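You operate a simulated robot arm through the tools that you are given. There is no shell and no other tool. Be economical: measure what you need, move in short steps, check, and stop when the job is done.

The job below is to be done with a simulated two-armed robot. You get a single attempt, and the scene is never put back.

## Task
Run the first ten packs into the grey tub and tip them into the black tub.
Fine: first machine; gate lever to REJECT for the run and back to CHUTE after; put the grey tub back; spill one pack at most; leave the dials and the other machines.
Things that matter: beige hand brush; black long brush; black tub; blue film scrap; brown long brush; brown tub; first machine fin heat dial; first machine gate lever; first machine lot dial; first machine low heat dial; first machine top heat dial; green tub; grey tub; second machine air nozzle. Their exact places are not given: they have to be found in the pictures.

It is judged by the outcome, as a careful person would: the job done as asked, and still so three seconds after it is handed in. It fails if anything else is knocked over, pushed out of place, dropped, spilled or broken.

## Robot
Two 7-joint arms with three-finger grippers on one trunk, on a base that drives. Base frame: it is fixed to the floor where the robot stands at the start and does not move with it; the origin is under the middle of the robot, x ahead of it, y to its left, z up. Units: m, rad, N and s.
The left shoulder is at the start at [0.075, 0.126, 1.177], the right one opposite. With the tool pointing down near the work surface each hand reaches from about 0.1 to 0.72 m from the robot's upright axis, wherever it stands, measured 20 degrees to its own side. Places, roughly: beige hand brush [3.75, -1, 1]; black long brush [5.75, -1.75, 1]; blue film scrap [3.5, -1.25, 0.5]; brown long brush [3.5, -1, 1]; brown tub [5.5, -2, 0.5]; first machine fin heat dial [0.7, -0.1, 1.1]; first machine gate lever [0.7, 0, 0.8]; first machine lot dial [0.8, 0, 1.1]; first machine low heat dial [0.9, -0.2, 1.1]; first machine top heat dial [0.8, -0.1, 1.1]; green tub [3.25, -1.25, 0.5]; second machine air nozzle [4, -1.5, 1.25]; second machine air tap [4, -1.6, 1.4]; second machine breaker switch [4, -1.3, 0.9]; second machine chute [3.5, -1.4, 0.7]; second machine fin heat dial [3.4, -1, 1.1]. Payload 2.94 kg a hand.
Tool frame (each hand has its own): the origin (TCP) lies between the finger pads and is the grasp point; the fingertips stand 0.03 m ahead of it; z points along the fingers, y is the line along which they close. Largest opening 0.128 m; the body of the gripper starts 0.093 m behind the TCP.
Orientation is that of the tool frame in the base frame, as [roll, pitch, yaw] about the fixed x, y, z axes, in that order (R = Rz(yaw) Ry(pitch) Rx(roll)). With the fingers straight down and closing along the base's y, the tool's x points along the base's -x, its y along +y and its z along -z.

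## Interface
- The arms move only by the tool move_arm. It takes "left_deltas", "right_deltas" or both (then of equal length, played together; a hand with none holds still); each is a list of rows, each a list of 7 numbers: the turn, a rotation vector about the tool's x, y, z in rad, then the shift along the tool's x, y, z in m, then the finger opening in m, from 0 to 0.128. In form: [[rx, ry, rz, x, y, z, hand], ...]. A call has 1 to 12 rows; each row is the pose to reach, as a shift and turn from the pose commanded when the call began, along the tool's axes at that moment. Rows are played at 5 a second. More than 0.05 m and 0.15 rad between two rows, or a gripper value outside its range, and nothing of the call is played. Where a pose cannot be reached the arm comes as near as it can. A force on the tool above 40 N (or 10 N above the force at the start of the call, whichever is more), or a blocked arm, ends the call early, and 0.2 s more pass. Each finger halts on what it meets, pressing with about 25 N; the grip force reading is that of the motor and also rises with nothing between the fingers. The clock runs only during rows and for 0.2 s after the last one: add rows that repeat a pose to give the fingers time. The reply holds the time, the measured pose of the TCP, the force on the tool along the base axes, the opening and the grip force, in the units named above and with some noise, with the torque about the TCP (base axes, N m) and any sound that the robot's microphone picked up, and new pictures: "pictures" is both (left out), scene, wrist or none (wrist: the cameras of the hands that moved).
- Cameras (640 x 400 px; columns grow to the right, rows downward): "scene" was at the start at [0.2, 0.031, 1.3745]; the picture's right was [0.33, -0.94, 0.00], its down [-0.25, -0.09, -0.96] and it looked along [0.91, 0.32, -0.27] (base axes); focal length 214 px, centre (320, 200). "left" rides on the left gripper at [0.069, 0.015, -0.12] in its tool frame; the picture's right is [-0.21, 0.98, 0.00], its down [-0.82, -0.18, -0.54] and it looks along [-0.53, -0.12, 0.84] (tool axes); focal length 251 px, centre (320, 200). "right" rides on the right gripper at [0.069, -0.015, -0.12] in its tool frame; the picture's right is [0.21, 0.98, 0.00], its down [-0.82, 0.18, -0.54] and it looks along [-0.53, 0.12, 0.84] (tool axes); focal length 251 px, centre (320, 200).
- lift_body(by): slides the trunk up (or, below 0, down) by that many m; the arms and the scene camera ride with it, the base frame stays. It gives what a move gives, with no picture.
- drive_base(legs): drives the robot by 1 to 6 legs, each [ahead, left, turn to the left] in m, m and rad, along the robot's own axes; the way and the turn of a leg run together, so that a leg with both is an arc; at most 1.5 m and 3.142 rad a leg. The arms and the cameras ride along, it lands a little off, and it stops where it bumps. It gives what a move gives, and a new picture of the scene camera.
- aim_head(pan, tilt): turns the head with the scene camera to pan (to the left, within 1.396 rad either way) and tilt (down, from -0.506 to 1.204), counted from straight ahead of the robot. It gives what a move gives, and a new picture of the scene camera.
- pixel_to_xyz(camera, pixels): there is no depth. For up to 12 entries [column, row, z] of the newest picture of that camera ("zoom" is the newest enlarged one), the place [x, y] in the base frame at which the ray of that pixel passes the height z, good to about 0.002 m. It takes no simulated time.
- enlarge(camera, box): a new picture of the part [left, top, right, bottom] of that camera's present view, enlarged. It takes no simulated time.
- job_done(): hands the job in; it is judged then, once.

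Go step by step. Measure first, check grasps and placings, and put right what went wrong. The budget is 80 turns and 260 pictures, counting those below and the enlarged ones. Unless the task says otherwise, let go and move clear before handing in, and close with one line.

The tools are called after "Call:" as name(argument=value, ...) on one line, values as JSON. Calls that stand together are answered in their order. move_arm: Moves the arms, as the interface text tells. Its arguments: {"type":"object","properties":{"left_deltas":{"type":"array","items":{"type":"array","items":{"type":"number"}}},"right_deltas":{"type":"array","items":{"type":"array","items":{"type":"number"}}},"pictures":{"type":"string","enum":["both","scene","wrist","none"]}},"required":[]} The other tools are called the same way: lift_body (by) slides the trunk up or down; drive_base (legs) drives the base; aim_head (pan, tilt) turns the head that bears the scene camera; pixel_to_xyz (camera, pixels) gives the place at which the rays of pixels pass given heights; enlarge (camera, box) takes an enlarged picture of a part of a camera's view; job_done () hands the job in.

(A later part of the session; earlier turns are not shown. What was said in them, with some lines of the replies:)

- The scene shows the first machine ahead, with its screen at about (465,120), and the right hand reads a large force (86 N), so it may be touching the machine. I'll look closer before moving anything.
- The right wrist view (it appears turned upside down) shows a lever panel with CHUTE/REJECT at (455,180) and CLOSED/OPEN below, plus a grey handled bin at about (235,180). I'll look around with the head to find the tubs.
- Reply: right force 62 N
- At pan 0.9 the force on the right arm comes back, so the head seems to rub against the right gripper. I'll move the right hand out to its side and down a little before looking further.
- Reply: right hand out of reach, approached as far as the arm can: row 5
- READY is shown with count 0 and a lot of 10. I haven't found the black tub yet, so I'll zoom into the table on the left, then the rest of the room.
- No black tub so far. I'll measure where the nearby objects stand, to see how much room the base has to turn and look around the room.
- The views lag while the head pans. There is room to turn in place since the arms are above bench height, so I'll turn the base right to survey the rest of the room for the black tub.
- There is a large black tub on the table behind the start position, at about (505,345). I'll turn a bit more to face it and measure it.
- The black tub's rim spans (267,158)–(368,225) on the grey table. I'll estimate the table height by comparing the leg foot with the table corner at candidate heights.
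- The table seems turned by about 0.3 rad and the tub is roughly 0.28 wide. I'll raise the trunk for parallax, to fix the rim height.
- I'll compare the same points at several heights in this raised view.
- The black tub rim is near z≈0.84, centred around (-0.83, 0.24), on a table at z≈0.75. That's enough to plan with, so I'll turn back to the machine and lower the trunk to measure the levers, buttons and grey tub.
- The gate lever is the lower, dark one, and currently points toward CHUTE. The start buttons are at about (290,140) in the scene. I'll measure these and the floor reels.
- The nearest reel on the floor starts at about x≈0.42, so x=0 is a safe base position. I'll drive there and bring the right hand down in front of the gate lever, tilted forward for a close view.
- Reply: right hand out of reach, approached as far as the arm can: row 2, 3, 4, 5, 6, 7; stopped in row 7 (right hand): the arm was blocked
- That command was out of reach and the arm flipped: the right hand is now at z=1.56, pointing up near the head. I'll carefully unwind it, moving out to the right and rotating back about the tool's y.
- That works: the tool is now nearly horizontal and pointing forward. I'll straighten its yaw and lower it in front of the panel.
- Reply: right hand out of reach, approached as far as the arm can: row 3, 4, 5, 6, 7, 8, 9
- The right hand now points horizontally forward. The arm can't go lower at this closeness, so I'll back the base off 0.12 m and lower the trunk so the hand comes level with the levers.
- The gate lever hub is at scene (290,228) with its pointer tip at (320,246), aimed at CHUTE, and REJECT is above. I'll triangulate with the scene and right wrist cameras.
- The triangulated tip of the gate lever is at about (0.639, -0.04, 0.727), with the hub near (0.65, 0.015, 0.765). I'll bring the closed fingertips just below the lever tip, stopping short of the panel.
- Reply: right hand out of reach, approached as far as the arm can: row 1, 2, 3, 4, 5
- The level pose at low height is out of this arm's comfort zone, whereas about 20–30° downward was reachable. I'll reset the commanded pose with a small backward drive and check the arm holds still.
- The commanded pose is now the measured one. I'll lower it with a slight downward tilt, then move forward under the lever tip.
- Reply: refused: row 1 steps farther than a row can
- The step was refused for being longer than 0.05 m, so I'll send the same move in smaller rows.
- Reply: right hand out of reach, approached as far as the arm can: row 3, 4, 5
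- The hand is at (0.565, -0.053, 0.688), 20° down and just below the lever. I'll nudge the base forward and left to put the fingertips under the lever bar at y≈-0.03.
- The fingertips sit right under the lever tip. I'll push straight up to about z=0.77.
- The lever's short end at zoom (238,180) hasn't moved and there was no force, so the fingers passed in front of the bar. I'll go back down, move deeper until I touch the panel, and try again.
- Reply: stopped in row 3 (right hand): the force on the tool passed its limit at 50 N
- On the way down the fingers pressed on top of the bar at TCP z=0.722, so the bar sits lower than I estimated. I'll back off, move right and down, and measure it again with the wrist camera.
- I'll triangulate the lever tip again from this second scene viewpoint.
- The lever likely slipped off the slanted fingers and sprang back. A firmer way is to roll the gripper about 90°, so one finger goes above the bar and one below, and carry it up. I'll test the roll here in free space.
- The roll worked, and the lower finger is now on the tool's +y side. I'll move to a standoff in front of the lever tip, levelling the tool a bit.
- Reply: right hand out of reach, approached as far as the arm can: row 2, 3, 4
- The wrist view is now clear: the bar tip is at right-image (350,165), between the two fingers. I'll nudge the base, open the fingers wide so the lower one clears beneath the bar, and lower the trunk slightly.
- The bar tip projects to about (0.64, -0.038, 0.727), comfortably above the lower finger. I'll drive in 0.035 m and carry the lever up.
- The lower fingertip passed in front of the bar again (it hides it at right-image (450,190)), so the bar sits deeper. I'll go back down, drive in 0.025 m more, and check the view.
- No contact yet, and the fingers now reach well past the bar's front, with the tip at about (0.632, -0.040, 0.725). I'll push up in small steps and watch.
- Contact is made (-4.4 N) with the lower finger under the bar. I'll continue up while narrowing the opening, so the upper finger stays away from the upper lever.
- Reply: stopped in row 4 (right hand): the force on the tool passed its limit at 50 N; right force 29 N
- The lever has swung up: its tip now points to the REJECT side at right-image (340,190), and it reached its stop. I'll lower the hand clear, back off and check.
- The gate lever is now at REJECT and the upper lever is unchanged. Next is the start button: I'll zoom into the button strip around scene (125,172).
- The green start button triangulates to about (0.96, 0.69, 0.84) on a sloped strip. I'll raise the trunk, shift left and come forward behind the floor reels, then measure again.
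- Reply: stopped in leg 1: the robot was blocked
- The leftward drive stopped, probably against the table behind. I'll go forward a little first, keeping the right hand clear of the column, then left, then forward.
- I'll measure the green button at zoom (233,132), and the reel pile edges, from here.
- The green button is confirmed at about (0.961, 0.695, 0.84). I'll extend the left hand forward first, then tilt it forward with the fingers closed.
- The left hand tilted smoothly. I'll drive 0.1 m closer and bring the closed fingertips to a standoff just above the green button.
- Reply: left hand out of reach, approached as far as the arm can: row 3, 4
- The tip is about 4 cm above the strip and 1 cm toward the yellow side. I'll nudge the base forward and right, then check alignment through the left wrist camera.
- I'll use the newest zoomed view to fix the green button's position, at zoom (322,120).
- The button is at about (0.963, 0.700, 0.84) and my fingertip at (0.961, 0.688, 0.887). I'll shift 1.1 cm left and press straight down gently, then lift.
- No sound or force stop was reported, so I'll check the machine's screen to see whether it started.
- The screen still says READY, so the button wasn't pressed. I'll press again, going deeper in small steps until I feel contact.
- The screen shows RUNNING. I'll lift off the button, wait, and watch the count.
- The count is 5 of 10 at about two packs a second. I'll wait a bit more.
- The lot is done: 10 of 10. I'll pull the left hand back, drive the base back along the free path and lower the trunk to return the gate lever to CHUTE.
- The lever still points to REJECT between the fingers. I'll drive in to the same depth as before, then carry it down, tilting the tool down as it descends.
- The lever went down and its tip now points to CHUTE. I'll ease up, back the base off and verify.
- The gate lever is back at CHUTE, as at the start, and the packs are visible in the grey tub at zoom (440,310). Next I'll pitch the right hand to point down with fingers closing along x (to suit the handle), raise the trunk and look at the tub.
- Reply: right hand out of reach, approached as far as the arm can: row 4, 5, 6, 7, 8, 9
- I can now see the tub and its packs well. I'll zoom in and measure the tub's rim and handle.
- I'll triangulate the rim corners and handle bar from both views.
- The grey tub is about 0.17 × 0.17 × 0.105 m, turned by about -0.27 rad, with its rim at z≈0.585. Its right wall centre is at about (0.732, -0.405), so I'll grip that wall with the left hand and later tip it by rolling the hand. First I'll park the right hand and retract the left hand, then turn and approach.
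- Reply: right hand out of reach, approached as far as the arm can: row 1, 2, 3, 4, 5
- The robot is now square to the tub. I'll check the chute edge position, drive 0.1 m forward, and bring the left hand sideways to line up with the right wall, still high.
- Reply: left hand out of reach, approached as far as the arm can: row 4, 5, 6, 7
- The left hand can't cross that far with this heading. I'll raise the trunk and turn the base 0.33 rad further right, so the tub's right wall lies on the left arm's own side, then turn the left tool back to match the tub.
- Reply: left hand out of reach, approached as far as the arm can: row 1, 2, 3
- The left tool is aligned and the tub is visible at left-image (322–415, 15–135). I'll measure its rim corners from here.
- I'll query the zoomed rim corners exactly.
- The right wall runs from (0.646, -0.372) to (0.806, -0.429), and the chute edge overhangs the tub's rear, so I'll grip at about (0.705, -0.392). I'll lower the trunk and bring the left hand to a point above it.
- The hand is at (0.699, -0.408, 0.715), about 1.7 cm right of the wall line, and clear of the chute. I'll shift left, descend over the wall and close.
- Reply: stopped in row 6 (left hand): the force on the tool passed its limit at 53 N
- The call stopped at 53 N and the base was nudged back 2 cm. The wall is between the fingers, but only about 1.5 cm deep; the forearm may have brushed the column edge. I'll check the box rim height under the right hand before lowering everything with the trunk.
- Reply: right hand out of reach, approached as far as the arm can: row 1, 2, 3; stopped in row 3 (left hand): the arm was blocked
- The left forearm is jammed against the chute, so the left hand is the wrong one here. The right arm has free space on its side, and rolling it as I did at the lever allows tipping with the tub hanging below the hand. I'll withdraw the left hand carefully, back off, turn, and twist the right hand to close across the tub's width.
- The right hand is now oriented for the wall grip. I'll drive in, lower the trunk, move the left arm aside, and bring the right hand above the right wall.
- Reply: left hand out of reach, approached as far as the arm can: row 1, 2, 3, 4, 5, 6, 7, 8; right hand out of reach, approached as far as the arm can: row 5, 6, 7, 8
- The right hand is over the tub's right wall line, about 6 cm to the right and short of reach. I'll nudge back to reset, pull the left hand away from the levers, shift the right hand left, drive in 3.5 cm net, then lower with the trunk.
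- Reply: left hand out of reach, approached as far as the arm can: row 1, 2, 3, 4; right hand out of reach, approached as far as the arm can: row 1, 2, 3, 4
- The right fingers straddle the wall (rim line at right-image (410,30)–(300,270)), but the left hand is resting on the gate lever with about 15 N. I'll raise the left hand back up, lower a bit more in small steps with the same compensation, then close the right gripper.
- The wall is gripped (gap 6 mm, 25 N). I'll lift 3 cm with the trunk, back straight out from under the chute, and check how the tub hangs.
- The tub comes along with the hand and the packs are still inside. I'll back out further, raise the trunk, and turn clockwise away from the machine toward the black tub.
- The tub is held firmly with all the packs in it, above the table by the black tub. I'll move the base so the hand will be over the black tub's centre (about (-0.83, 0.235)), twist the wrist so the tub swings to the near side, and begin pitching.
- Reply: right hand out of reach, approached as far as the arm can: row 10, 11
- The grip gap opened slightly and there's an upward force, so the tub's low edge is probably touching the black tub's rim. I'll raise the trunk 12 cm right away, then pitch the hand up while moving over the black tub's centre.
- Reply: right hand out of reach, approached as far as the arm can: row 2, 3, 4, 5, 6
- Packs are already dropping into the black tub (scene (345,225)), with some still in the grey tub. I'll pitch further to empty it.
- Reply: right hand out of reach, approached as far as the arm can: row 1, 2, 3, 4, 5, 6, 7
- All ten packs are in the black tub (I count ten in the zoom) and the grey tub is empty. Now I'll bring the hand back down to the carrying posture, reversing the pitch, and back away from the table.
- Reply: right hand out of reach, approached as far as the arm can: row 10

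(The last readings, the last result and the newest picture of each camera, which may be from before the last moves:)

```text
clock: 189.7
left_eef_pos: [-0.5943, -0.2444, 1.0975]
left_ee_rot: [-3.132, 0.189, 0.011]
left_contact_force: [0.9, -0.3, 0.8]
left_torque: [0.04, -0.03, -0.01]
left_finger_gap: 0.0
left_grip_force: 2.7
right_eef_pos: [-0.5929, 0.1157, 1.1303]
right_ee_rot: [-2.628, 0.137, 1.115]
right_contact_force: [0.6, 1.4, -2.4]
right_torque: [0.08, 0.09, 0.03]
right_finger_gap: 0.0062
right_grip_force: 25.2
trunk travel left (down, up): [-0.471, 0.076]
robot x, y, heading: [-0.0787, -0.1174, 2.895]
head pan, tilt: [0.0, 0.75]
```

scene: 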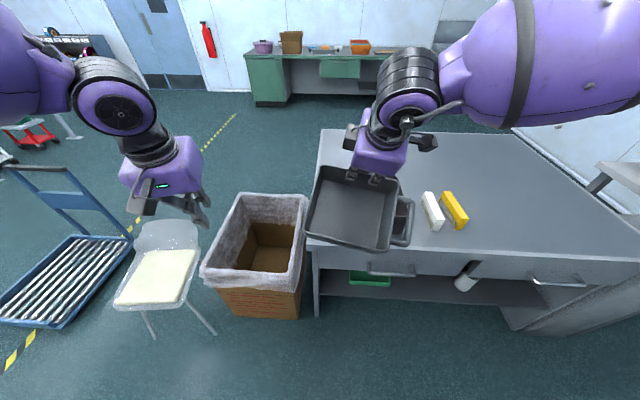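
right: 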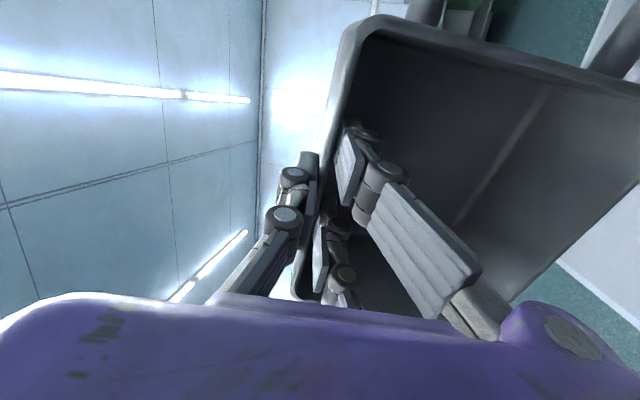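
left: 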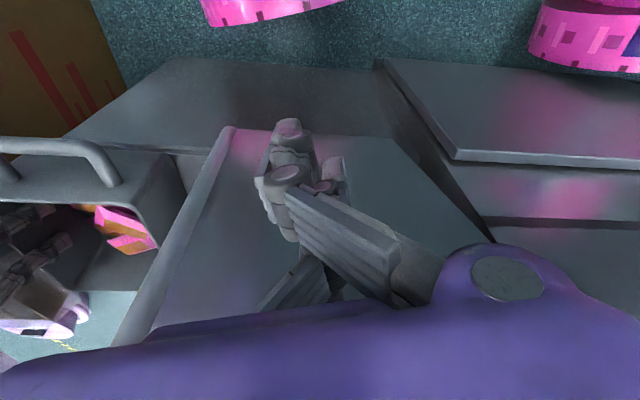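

The tub is clear of the table. I'll restore the exact carrying orientation used at the grip, turn back to the machine, and lower the trunk to just above the ledge height.

Call:
move_arm(right_deltas=[[-0.0143, 0.0231, 0.1344, 0, 0, 0.015, 0], [-0.0286, 0.0462, 0.2688, -0.001, 0.001, 0.03, 0], [-0.0429, 0.0693, 0.4032, -0.001, 0.001, 0.046, 0], [-0.0572, 0.0924, 0.5376, -0.002, 0.001, 0.061, 0], [-0.0715, 0.1155, 0.672, -0.002, 0.002, 0.076, 0], [-0.0858, 0.1386, 0.8064, -0.002, 0.002, 0.091, 0], [-0.1001, 0.1617, 0.9408, -0.003, 0.002, 0.106, 0], [-0.1144, 0.1848, 1.0752, -0.003, 0.002, 0.122, 0], [-0.1287, 0.2079, 1.2096, -0.004, 0.003, 0.137, 0], [-0.143, 0.231, 1.344, -0.004, 0.003, 0.152, 0], [-0.143, 0.231, 1.344, -0.004, 0.003, 0.152, 0]], pictures="none")

Call:
drive_base(legs=[[0, 0, 1.55], [0, 0, 1.563]])

Call:
lift_body(by=-0.4)

Call:
move_arm(right_deltas=[[0, 0, 0, 0, 0, 0, 0]], pictures="both")

```text
clock: 192.1
left_eef_pos: [-0.5938, -0.2436, 1.0973]
left_ee_rot: [-3.132, 0.188, 0.01]
left_contact_force: [-0.1, 0.7, -0.5]
left_torque: [-0.03, -0.03, 0.0]
left_finger_gap: 0.0
left_grip_force: 2.5
right_eef_pos: [-0.5924, 0.1537, 1.0505]
right_ee_rot: [3.14, 0.282, -0.282]
right_contact_force: [-0.5, 0.1, -3.0]
right_torque: [0.24, -0.13, -0.01]
right_finger_gap: 0.0059
right_grip_force: 25.1
right hand out of reach, approached as far as the arm can: row 1, 2, 3, 4, 5, 6, 7, 8, 9, 10, 11
trunk travel left (down, up): [-0.471, 0.076]
robot x, y, heading: [-0.0759, -0.1199, 2.895]
head pan, tilt: [0.0, 0.75]
```

```text
clock: 200.2
left_eef_pos: [0.4394, 0.0009, 1.0968]
left_ee_rot: [-3.132, 0.189, -3.14]
left_contact_force: [0.2, 0.6, 0.2]
left_torque: [0.01, 0.0, -0.02]
left_finger_gap: 0.0001
left_grip_force: 3.2
right_eef_pos: [0.4355, -0.3984, 1.0518]
right_ee_rot: [-3.141, 0.283, 2.855]
right_contact_force: [-0.8, -0.2, -1.7]
right_torque: [-0.19, 0.14, 0.03]
right_finger_gap: 0.006
right_grip_force: 25.1
trunk travel left (down, up): [-0.471, 0.076]
robot x, y, heading: [-0.0797, -0.1187, -0.263]
head pan, tilt: [0.0, 0.75]
```

scene: 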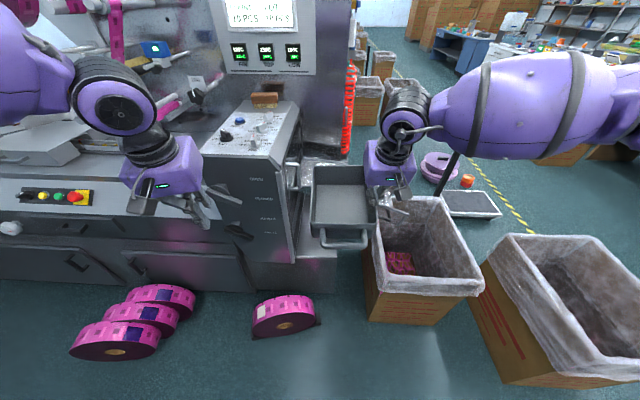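

```text
clock: 204.0
left_eef_pos: [0.4393, 0.0009, 0.6991]
left_ee_rot: [-3.131, 0.19, -3.139]
left_contact_force: [0.7, -0.3, -1.0]
left_torque: [0.02, 0.02, 0.0]
left_finger_gap: 0.0
left_grip_force: 2.8
right_eef_pos: [0.4355, -0.3981, 0.6528]
right_ee_rot: [3.14, 0.283, 2.855]
right_contact_force: [-0.3, 0.4, -2.4]
right_torque: [-0.21, 0.14, 0.01]
right_finger_gap: 0.0058
right_grip_force: 24.5
trunk travel left (down, up): [-0.071, 0.476]
robot x, y, heading: [-0.0764, -0.1159, -0.26]
head pan, tilt: [0.0, 0.75]
```

```text
clock: 204.4
left_eef_pos: [0.4388, -0.0007, 0.6994]
left_ee_rot: [-3.131, 0.191, -3.141]
left_contact_force: [-0.1, 0.2, -0.9]
left_torque: [0.0, 0.01, -0.02]
left_finger_gap: 0.0001
left_grip_force: 3.4
right_eef_pos: [0.4355, -0.3986, 0.6503]
right_ee_rot: [-3.141, 0.283, 2.855]
right_contact_force: [0.1, 0.0, -2.9]
right_torque: [-0.19, 0.11, -0.03]
right_finger_gap: 0.0058
right_grip_force: 24.5
trunk travel left (down, up): [-0.071, 0.476]
robot x, y, heading: [-0.0769, -0.1212, -0.258]
head pan, tilt: [0.0, 0.75]
```

scene: 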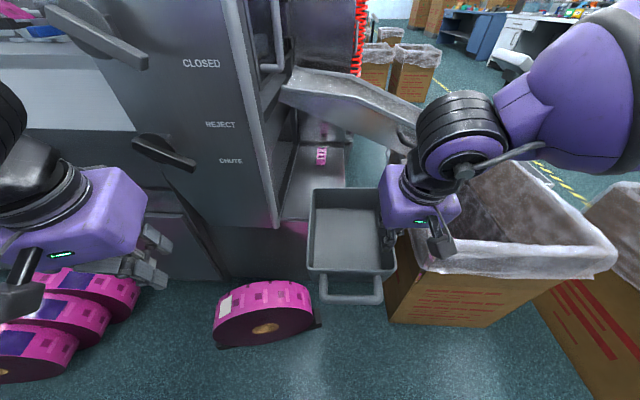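
right: 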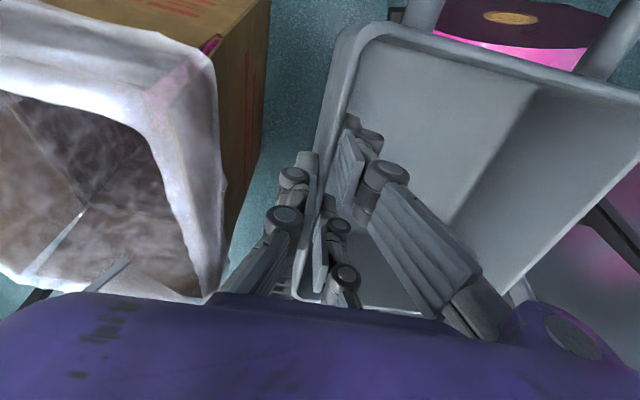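

The tub is level and near its ledge. I'll bring the arm to the original relative grip pose, fix the heading by -0.019 rad, and drive forward so the tub is above its old spot.

Call:
move_arm(right_deltas=[[0, 0, 0, -0.009, 0.009, 0.014, 0], [0, 0, 0, -0.018, 0.018, 0.027, 0], [0, 0, 0, -0.028, 0.027, 0.041, 0], [0, 0, 0, -0.037, 0.036, 0.055, 0], [0, 0, 0, -0.046, 0.045, 0.0686, 0], [0, 0, 0, -0.046, 0.045, 0.0686, 0]], pictures="none")

Call:
drive_base(legs=[[0, 0, -0.019], [0.1, 0, 0]])

Call:
enlarge(camera="scene", box=[240, 120, 460, 320])

```text
clock: 205.8
left_eef_pos: [0.4385, 0.0009, 0.6994]
left_ee_rot: [-3.131, 0.189, -3.14]
left_contact_force: [-0.3, -0.4, 0.0]
left_torque: [0.02, -0.04, 0.02]
left_finger_gap: 0.0
left_grip_force: 3.2
right_eef_pos: [0.5084, -0.3723, 0.598]
right_ee_rot: [3.141, 0.282, 2.856]
right_contact_force: [0.7, -0.5, -3.1]
right_torque: [-0.16, 0.13, -0.01]
right_finger_gap: 0.0061
right_grip_force: 25.0
trunk travel left (down, up): [-0.071, 0.476]
robot x, y, heading: [-0.0798, -0.1209, -0.26]
head pan, tilt: [0.0, 0.75]
```

```text
clock: 207.3
left_eef_pos: [0.5378, -0.0365, 0.6977]
left_ee_rot: [-3.132, 0.187, 3.126]
left_contact_force: [-0.1, -0.3, -0.6]
left_torque: [0.01, 0.0, 0.0]
left_finger_gap: 0.0
left_grip_force: 3.0
right_eef_pos: [0.5988, -0.4116, 0.5977]
right_ee_rot: [-3.141, 0.281, 2.836]
right_contact_force: [0.8, -0.8, -3.4]
right_torque: [-0.18, 0.15, 0.0]
right_finger_gap: 0.0064
right_grip_force: 25.6
trunk travel left (down, up): [-0.071, 0.476]
robot x, y, heading: [0.0201, -0.1499, -0.277]
head pan, tilt: [0.0, 0.75]
```

scene: 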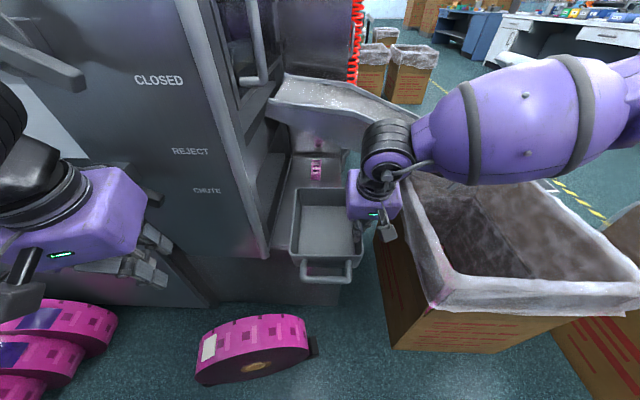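

```text
2.00 times, centred on (350, 220) of scene
```

zoom: 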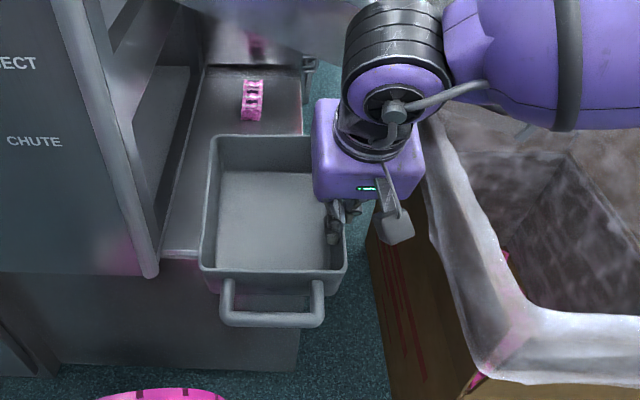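

The tub lines up with the ledge. I'll drive the last 8 cm, lower 3.5 cm onto the ledge, and check before releasing.

Call:
drive_base(legs=[[0.082, 0.001, 0]])

Call:
lift_body(by=-0.034)

Call:
move_arm(right_deltas=[[0, 0, 0, 0, 0, 0, 0]], pictures="both")

Call:
enlarge(camera="scene", box=[240, 120, 460, 320])

```text
clock: 208.3
left_eef_pos: [0.6137, -0.0576, 0.6977]
left_ee_rot: [-3.132, 0.19, 3.126]
left_contact_force: [-0.2, -0.2, -0.4]
left_torque: [-0.01, 0.02, -0.03]
left_finger_gap: 0.0
left_grip_force: 3.3
right_eef_pos: [0.676, -0.4324, 0.5982]
right_ee_rot: [3.141, 0.281, 2.838]
right_contact_force: [-1.1, -0.1, -0.9]
right_torque: [0.09, 0.19, 0.06]
right_finger_gap: 0.0064
right_grip_force: 25.1
trunk travel left (down, up): [-0.071, 0.476]
robot x, y, heading: [0.0963, -0.1653, -0.275]
head pan, tilt: [0.0, 0.75]
```

scene: 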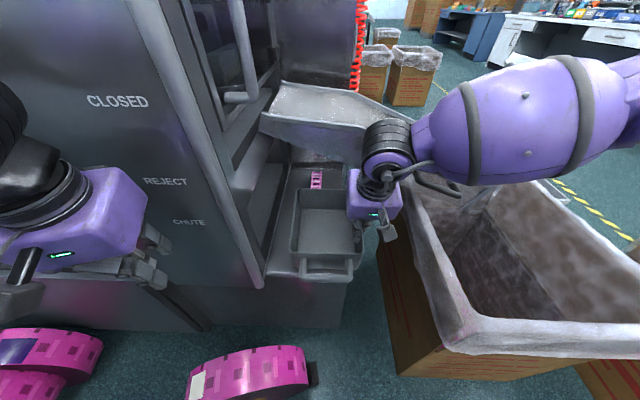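

```text
clock: 209.1
left_eef_pos: [0.6137, -0.0577, 0.6643]
left_ee_rot: [-3.129, 0.192, 3.125]
left_contact_force: [0.1, -0.5, 0.1]
left_torque: [0.03, -0.02, -0.01]
left_finger_gap: 0.0001
left_grip_force: 3.4
right_eef_pos: [0.6765, -0.4317, 0.5655]
right_ee_rot: [3.14, 0.286, 2.84]
right_contact_force: [5.7, 1.1, 20.5]
right_torque: [0.39, -0.58, -0.06]
right_finger_gap: 0.0059
right_grip_force: 25.1
trunk travel left (down, up): [-0.037, 0.51]
robot x, y, heading: [0.0967, -0.1682, -0.275]
head pan, tilt: [0.0, 0.75]
```

```text
clock: 209.5
left_eef_pos: [0.6138, -0.0573, 0.664]
left_ee_rot: [-3.129, 0.192, 3.125]
left_contact_force: [-0.2, 0.9, 0.0]
left_torque: [0.04, 0.03, 0.0]
left_finger_gap: 0.0
left_grip_force: 3.3
right_eef_pos: [0.6756, -0.4317, 0.5662]
right_ee_rot: [3.14, 0.286, 2.837]
right_contact_force: [8.5, 2.0, 21.8]
right_torque: [0.54, -0.57, -0.08]
right_finger_gap: 0.006
right_grip_force: 25.0
trunk travel left (down, up): [-0.037, 0.51]
robot x, y, heading: [0.0961, -0.1691, -0.277]
head pan, tilt: [0.0, 0.75]
```

scene: 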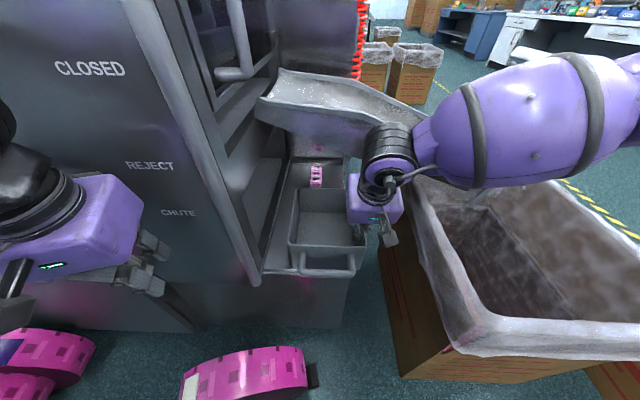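
right: 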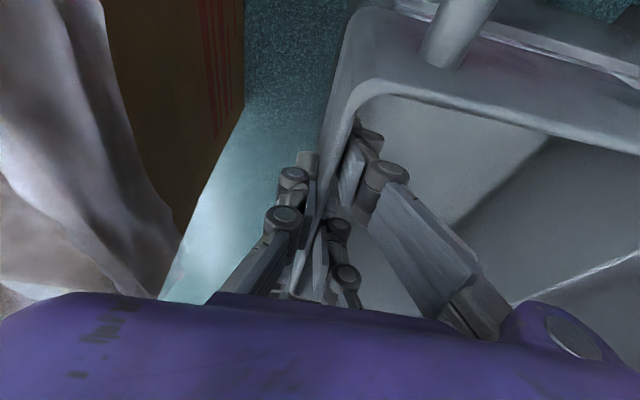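

```text
2.00 times, centred on (350, 220) of scene
```

zoom: 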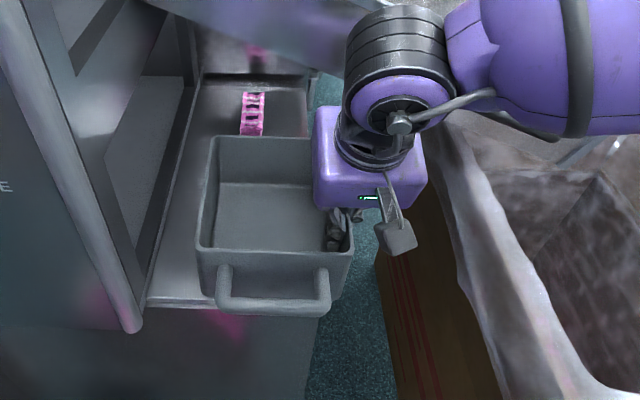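

The tub is down, but compared with the start it sits about 4 cm too far right (the pink scrap used to be to the right of the tub's rear centre and is now to the left). I'll lift it again, back off a little, move the left arm clear of the column, shift left 4.3 cm, and set it down in its original place.

Call:
lift_body(by=0.034)

Call:
drive_base(legs=[[-0.1, 0, 0]])

Call:
move_arm(left_deltas=[[0, 0, 0, 0, 0.045, 0, 0], [0, 0, 0, 0, 0.09, 0, 0], [0, 0, 0, 0, 0.135, 0, 0], [0, 0, 0, 0, 0.18, 0, 0], [0, 0, 0, 0, 0.22, 0, 0]], pictures="none")

Call:
drive_base(legs=[[0, 0.043, 0], [0.1, 0, 0]])

Call:
enlarge(camera="scene", box=[240, 120, 460, 320])

```text
clock: 210.3
left_eef_pos: [0.6149, -0.0574, 0.6978]
left_ee_rot: [-3.131, 0.191, 3.124]
left_contact_force: [-0.5, 0.3, -0.7]
left_torque: [-0.03, 0.0, 0.03]
left_finger_gap: 0.0
left_grip_force: 2.8
right_eef_pos: [0.6749, -0.4321, 0.5965]
right_ee_rot: [-3.141, 0.279, 2.836]
right_contact_force: [0.2, -0.5, -4.3]
right_torque: [-0.19, 0.16, 0.01]
right_finger_gap: 0.0058
right_grip_force: 24.3
trunk travel left (down, up): [-0.071, 0.476]
robot x, y, heading: [0.0932, -0.1665, -0.278]
head pan, tilt: [0.0, 0.75]
```

```text
clock: 211.4
left_eef_pos: [0.5199, -0.0303, 0.6984]
left_ee_rot: [-3.131, 0.19, 3.125]
left_contact_force: [-0.2, -0.5, -0.5]
left_torque: [-0.03, -0.01, 0.0]
left_finger_gap: 0.0
left_grip_force: 2.9
right_eef_pos: [0.5794, -0.4066, 0.5982]
right_ee_rot: [3.141, 0.283, 2.835]
right_contact_force: [-0.8, -0.6, -2.6]
right_torque: [-0.21, 0.08, -0.05]
right_finger_gap: 0.0062
right_grip_force: 25.5
trunk travel left (down, up): [-0.071, 0.476]
robot x, y, heading: [0.0004, -0.1419, -0.276]
head pan, tilt: [0.0, 0.75]
```

scene: 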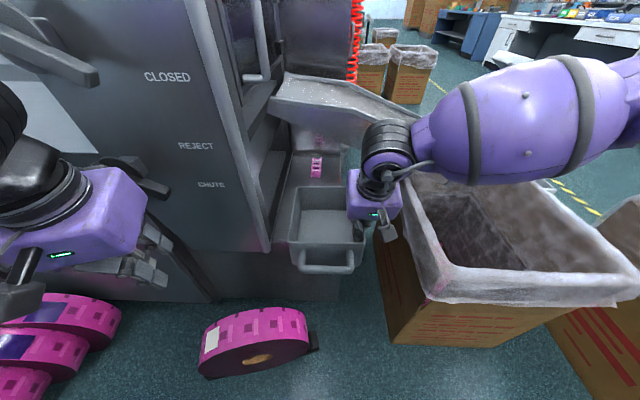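

```text
clock: 212.6
left_eef_pos: [0.5242, 0.1888, 0.6973]
left_ee_rot: [-3.131, 0.191, 3.122]
left_contact_force: [0.7, -0.1, 0.5]
left_torque: [0.0, 0.03, 0.01]
left_finger_gap: 0.0
left_grip_force: 2.3
right_eef_pos: [0.581, -0.4054, 0.5994]
right_ee_rot: [3.141, 0.281, 2.834]
right_contact_force: [0.0, -0.6, -1.4]
right_torque: [-0.17, 0.11, 0.01]
right_finger_gap: 0.0059
right_grip_force: 25.2
trunk travel left (down, up): [-0.071, 0.476]
robot x, y, heading: [0.0027, -0.1424, -0.279]
head pan, tilt: [0.0, 0.75]
```

```text
clock: 214.4
left_eef_pos: [0.6336, 0.2023, 0.6956]
left_ee_rot: [-3.132, 0.188, 3.125]
left_contact_force: [0.8, -0.8, -0.6]
left_torque: [0.0, 0.05, -0.01]
left_finger_gap: 0.0
left_grip_force: 3.1
right_eef_pos: [0.6897, -0.3905, 0.5981]
right_ee_rot: [3.141, 0.282, 2.832]
right_contact_force: [-0.8, -0.8, -3.5]
right_torque: [-0.16, 0.16, 0.0]
right_finger_gap: 0.006
right_grip_force: 25.6
trunk travel left (down, up): [-0.071, 0.476]
robot x, y, heading: [0.1059, -0.127, -0.277]
head pan, tilt: [0.0, 0.75]
```

scene: 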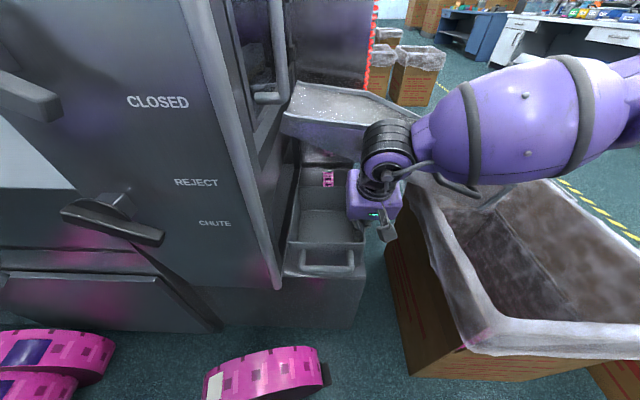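

```text
2.00 times, centred on (350, 220) of scene
5 turns are left
```

zoom: 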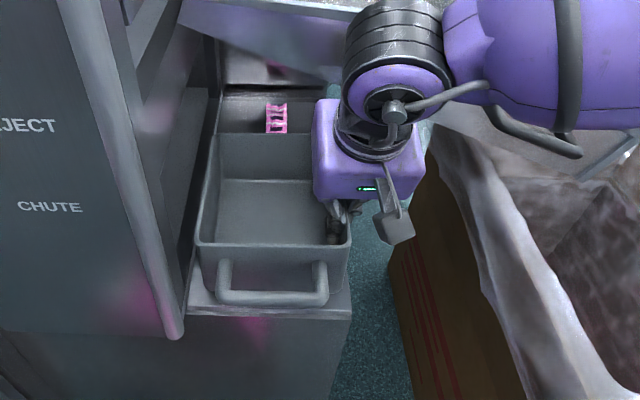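

The right wall is now on its original line (TCP y=-0.391, expected -0.388), and the gate lever shows CHUTE. I'll set the tub down, open, rise and back off.

Call:
lift_body(by=-0.033)

Call:
move_arm(right_deltas=[[0, 0, 0, 0, 0, 0, 0.02], [0, 0, 0, 0, 0, 0, 0.045], [0, 0, 0, 0, 0, 0, 0.045], [0, 0, 0, 0, 0, 0, 0.045]], pictures="none")

Call:
lift_body(by=0.085)

Call:
drive_base(legs=[[-0.2, 0, 0]])

Call:
enlarge(camera="scene", box=[200, 100, 420, 300])

```text
clock: 215.2
left_eef_pos: [0.6325, 0.2025, 0.6636]
left_ee_rot: [-3.131, 0.188, 3.123]
left_contact_force: [-0.2, -0.4, -0.2]
left_torque: [0.02, -0.02, -0.01]
left_finger_gap: 0.0001
left_grip_force: 2.8
right_eef_pos: [0.6892, -0.3915, 0.5663]
right_ee_rot: [3.141, 0.284, 2.834]
right_contact_force: [0.6, -2.2, 3.7]
right_torque: [-0.25, -0.66, -0.1]
right_finger_gap: 0.0059
right_grip_force: 25.1
trunk travel left (down, up): [-0.038, 0.509]
robot x, y, heading: [0.1067, -0.1259, -0.275]
head pan, tilt: [0.0, 0.75]
```

```text
clock: 216.2
left_eef_pos: [0.6335, 0.203, 0.6641]
left_ee_rot: [-3.131, 0.189, 3.124]
left_contact_force: [0.4, 0.0, -0.1]
left_torque: [0.02, 0.0, 0.0]
left_finger_gap: 0.0
left_grip_force: 3.3
right_eef_pos: [0.6873, -0.3915, 0.5665]
right_ee_rot: [-3.141, 0.282, 2.834]
right_contact_force: [0.3, 0.0, -0.4]
right_torque: [0.03, -0.02, 0.0]
right_finger_gap: 0.045
right_grip_force: 0.0
trunk travel left (down, up): [-0.038, 0.509]
robot x, y, heading: [0.1066, -0.1287, -0.278]
head pan, tilt: [0.0, 0.75]
```

```text
clock: 217.4
left_eef_pos: [0.6328, 0.2025, 0.7475]
left_ee_rot: [-3.131, 0.191, 3.124]
left_contact_force: [0.6, -0.2, 0.0]
left_torque: [0.01, 0.0, 0.02]
left_finger_gap: 0.0003
left_grip_force: 2.9
right_eef_pos: [0.6883, -0.392, 0.6495]
right_ee_rot: [-3.14, 0.28, 2.834]
right_contact_force: [-0.8, 0.7, 0.4]
right_torque: [-0.01, 0.01, -0.01]
right_finger_gap: 0.0448
right_grip_force: 0.1
trunk travel left (down, up): [-0.123, 0.424]
robot x, y, heading: [0.1085, -0.1281, -0.282]
head pan, tilt: [0.0, 0.75]
```

```text
clock: 219.0
left_eef_pos: [0.4431, 0.2578, 0.7494]
left_ee_rot: [-3.131, 0.191, 3.125]
left_contact_force: [-0.7, 0.1, -0.9]
left_torque: [0.0, -0.02, 0.01]
left_finger_gap: 0.0
left_grip_force: 3.2
right_eef_pos: [0.5015, -0.3368, 0.6516]
right_ee_rot: [3.142, 0.281, 2.837]
right_contact_force: [-0.3, -0.1, 0.6]
right_torque: [0.01, -0.01, 0.02]
right_finger_gap: 0.0452
right_grip_force: 0.1
trunk travel left (down, up): [-0.123, 0.424]
robot x, y, heading: [-0.0816, -0.0705, -0.273]
head pan, tilt: [0.0, 0.75]
```

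scene: 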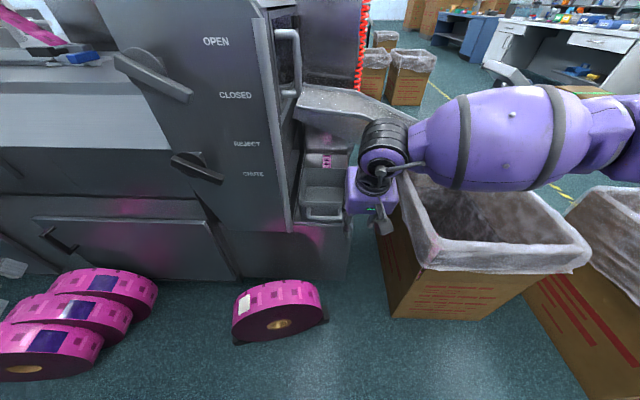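

```text
2.00 times, centred on (310, 200) of scene
4 turns are left
```

zoom: 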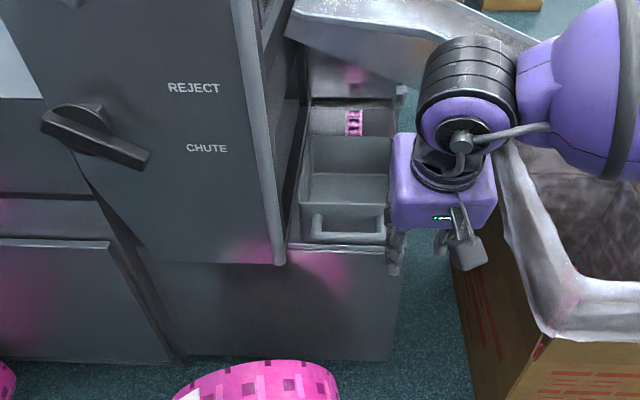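

The grey tub stands back on its ledge, the gate lever points to CHUTE, and both hands are clear and let go. I'm handing the job in.

Call:
job_done()

```text
The job is handed in.
```

The first ten packs were run into the grey tub and tipped into the black tub with no spills seen; the grey tub is back on its ledge and the gate lever is back at CHUTE.
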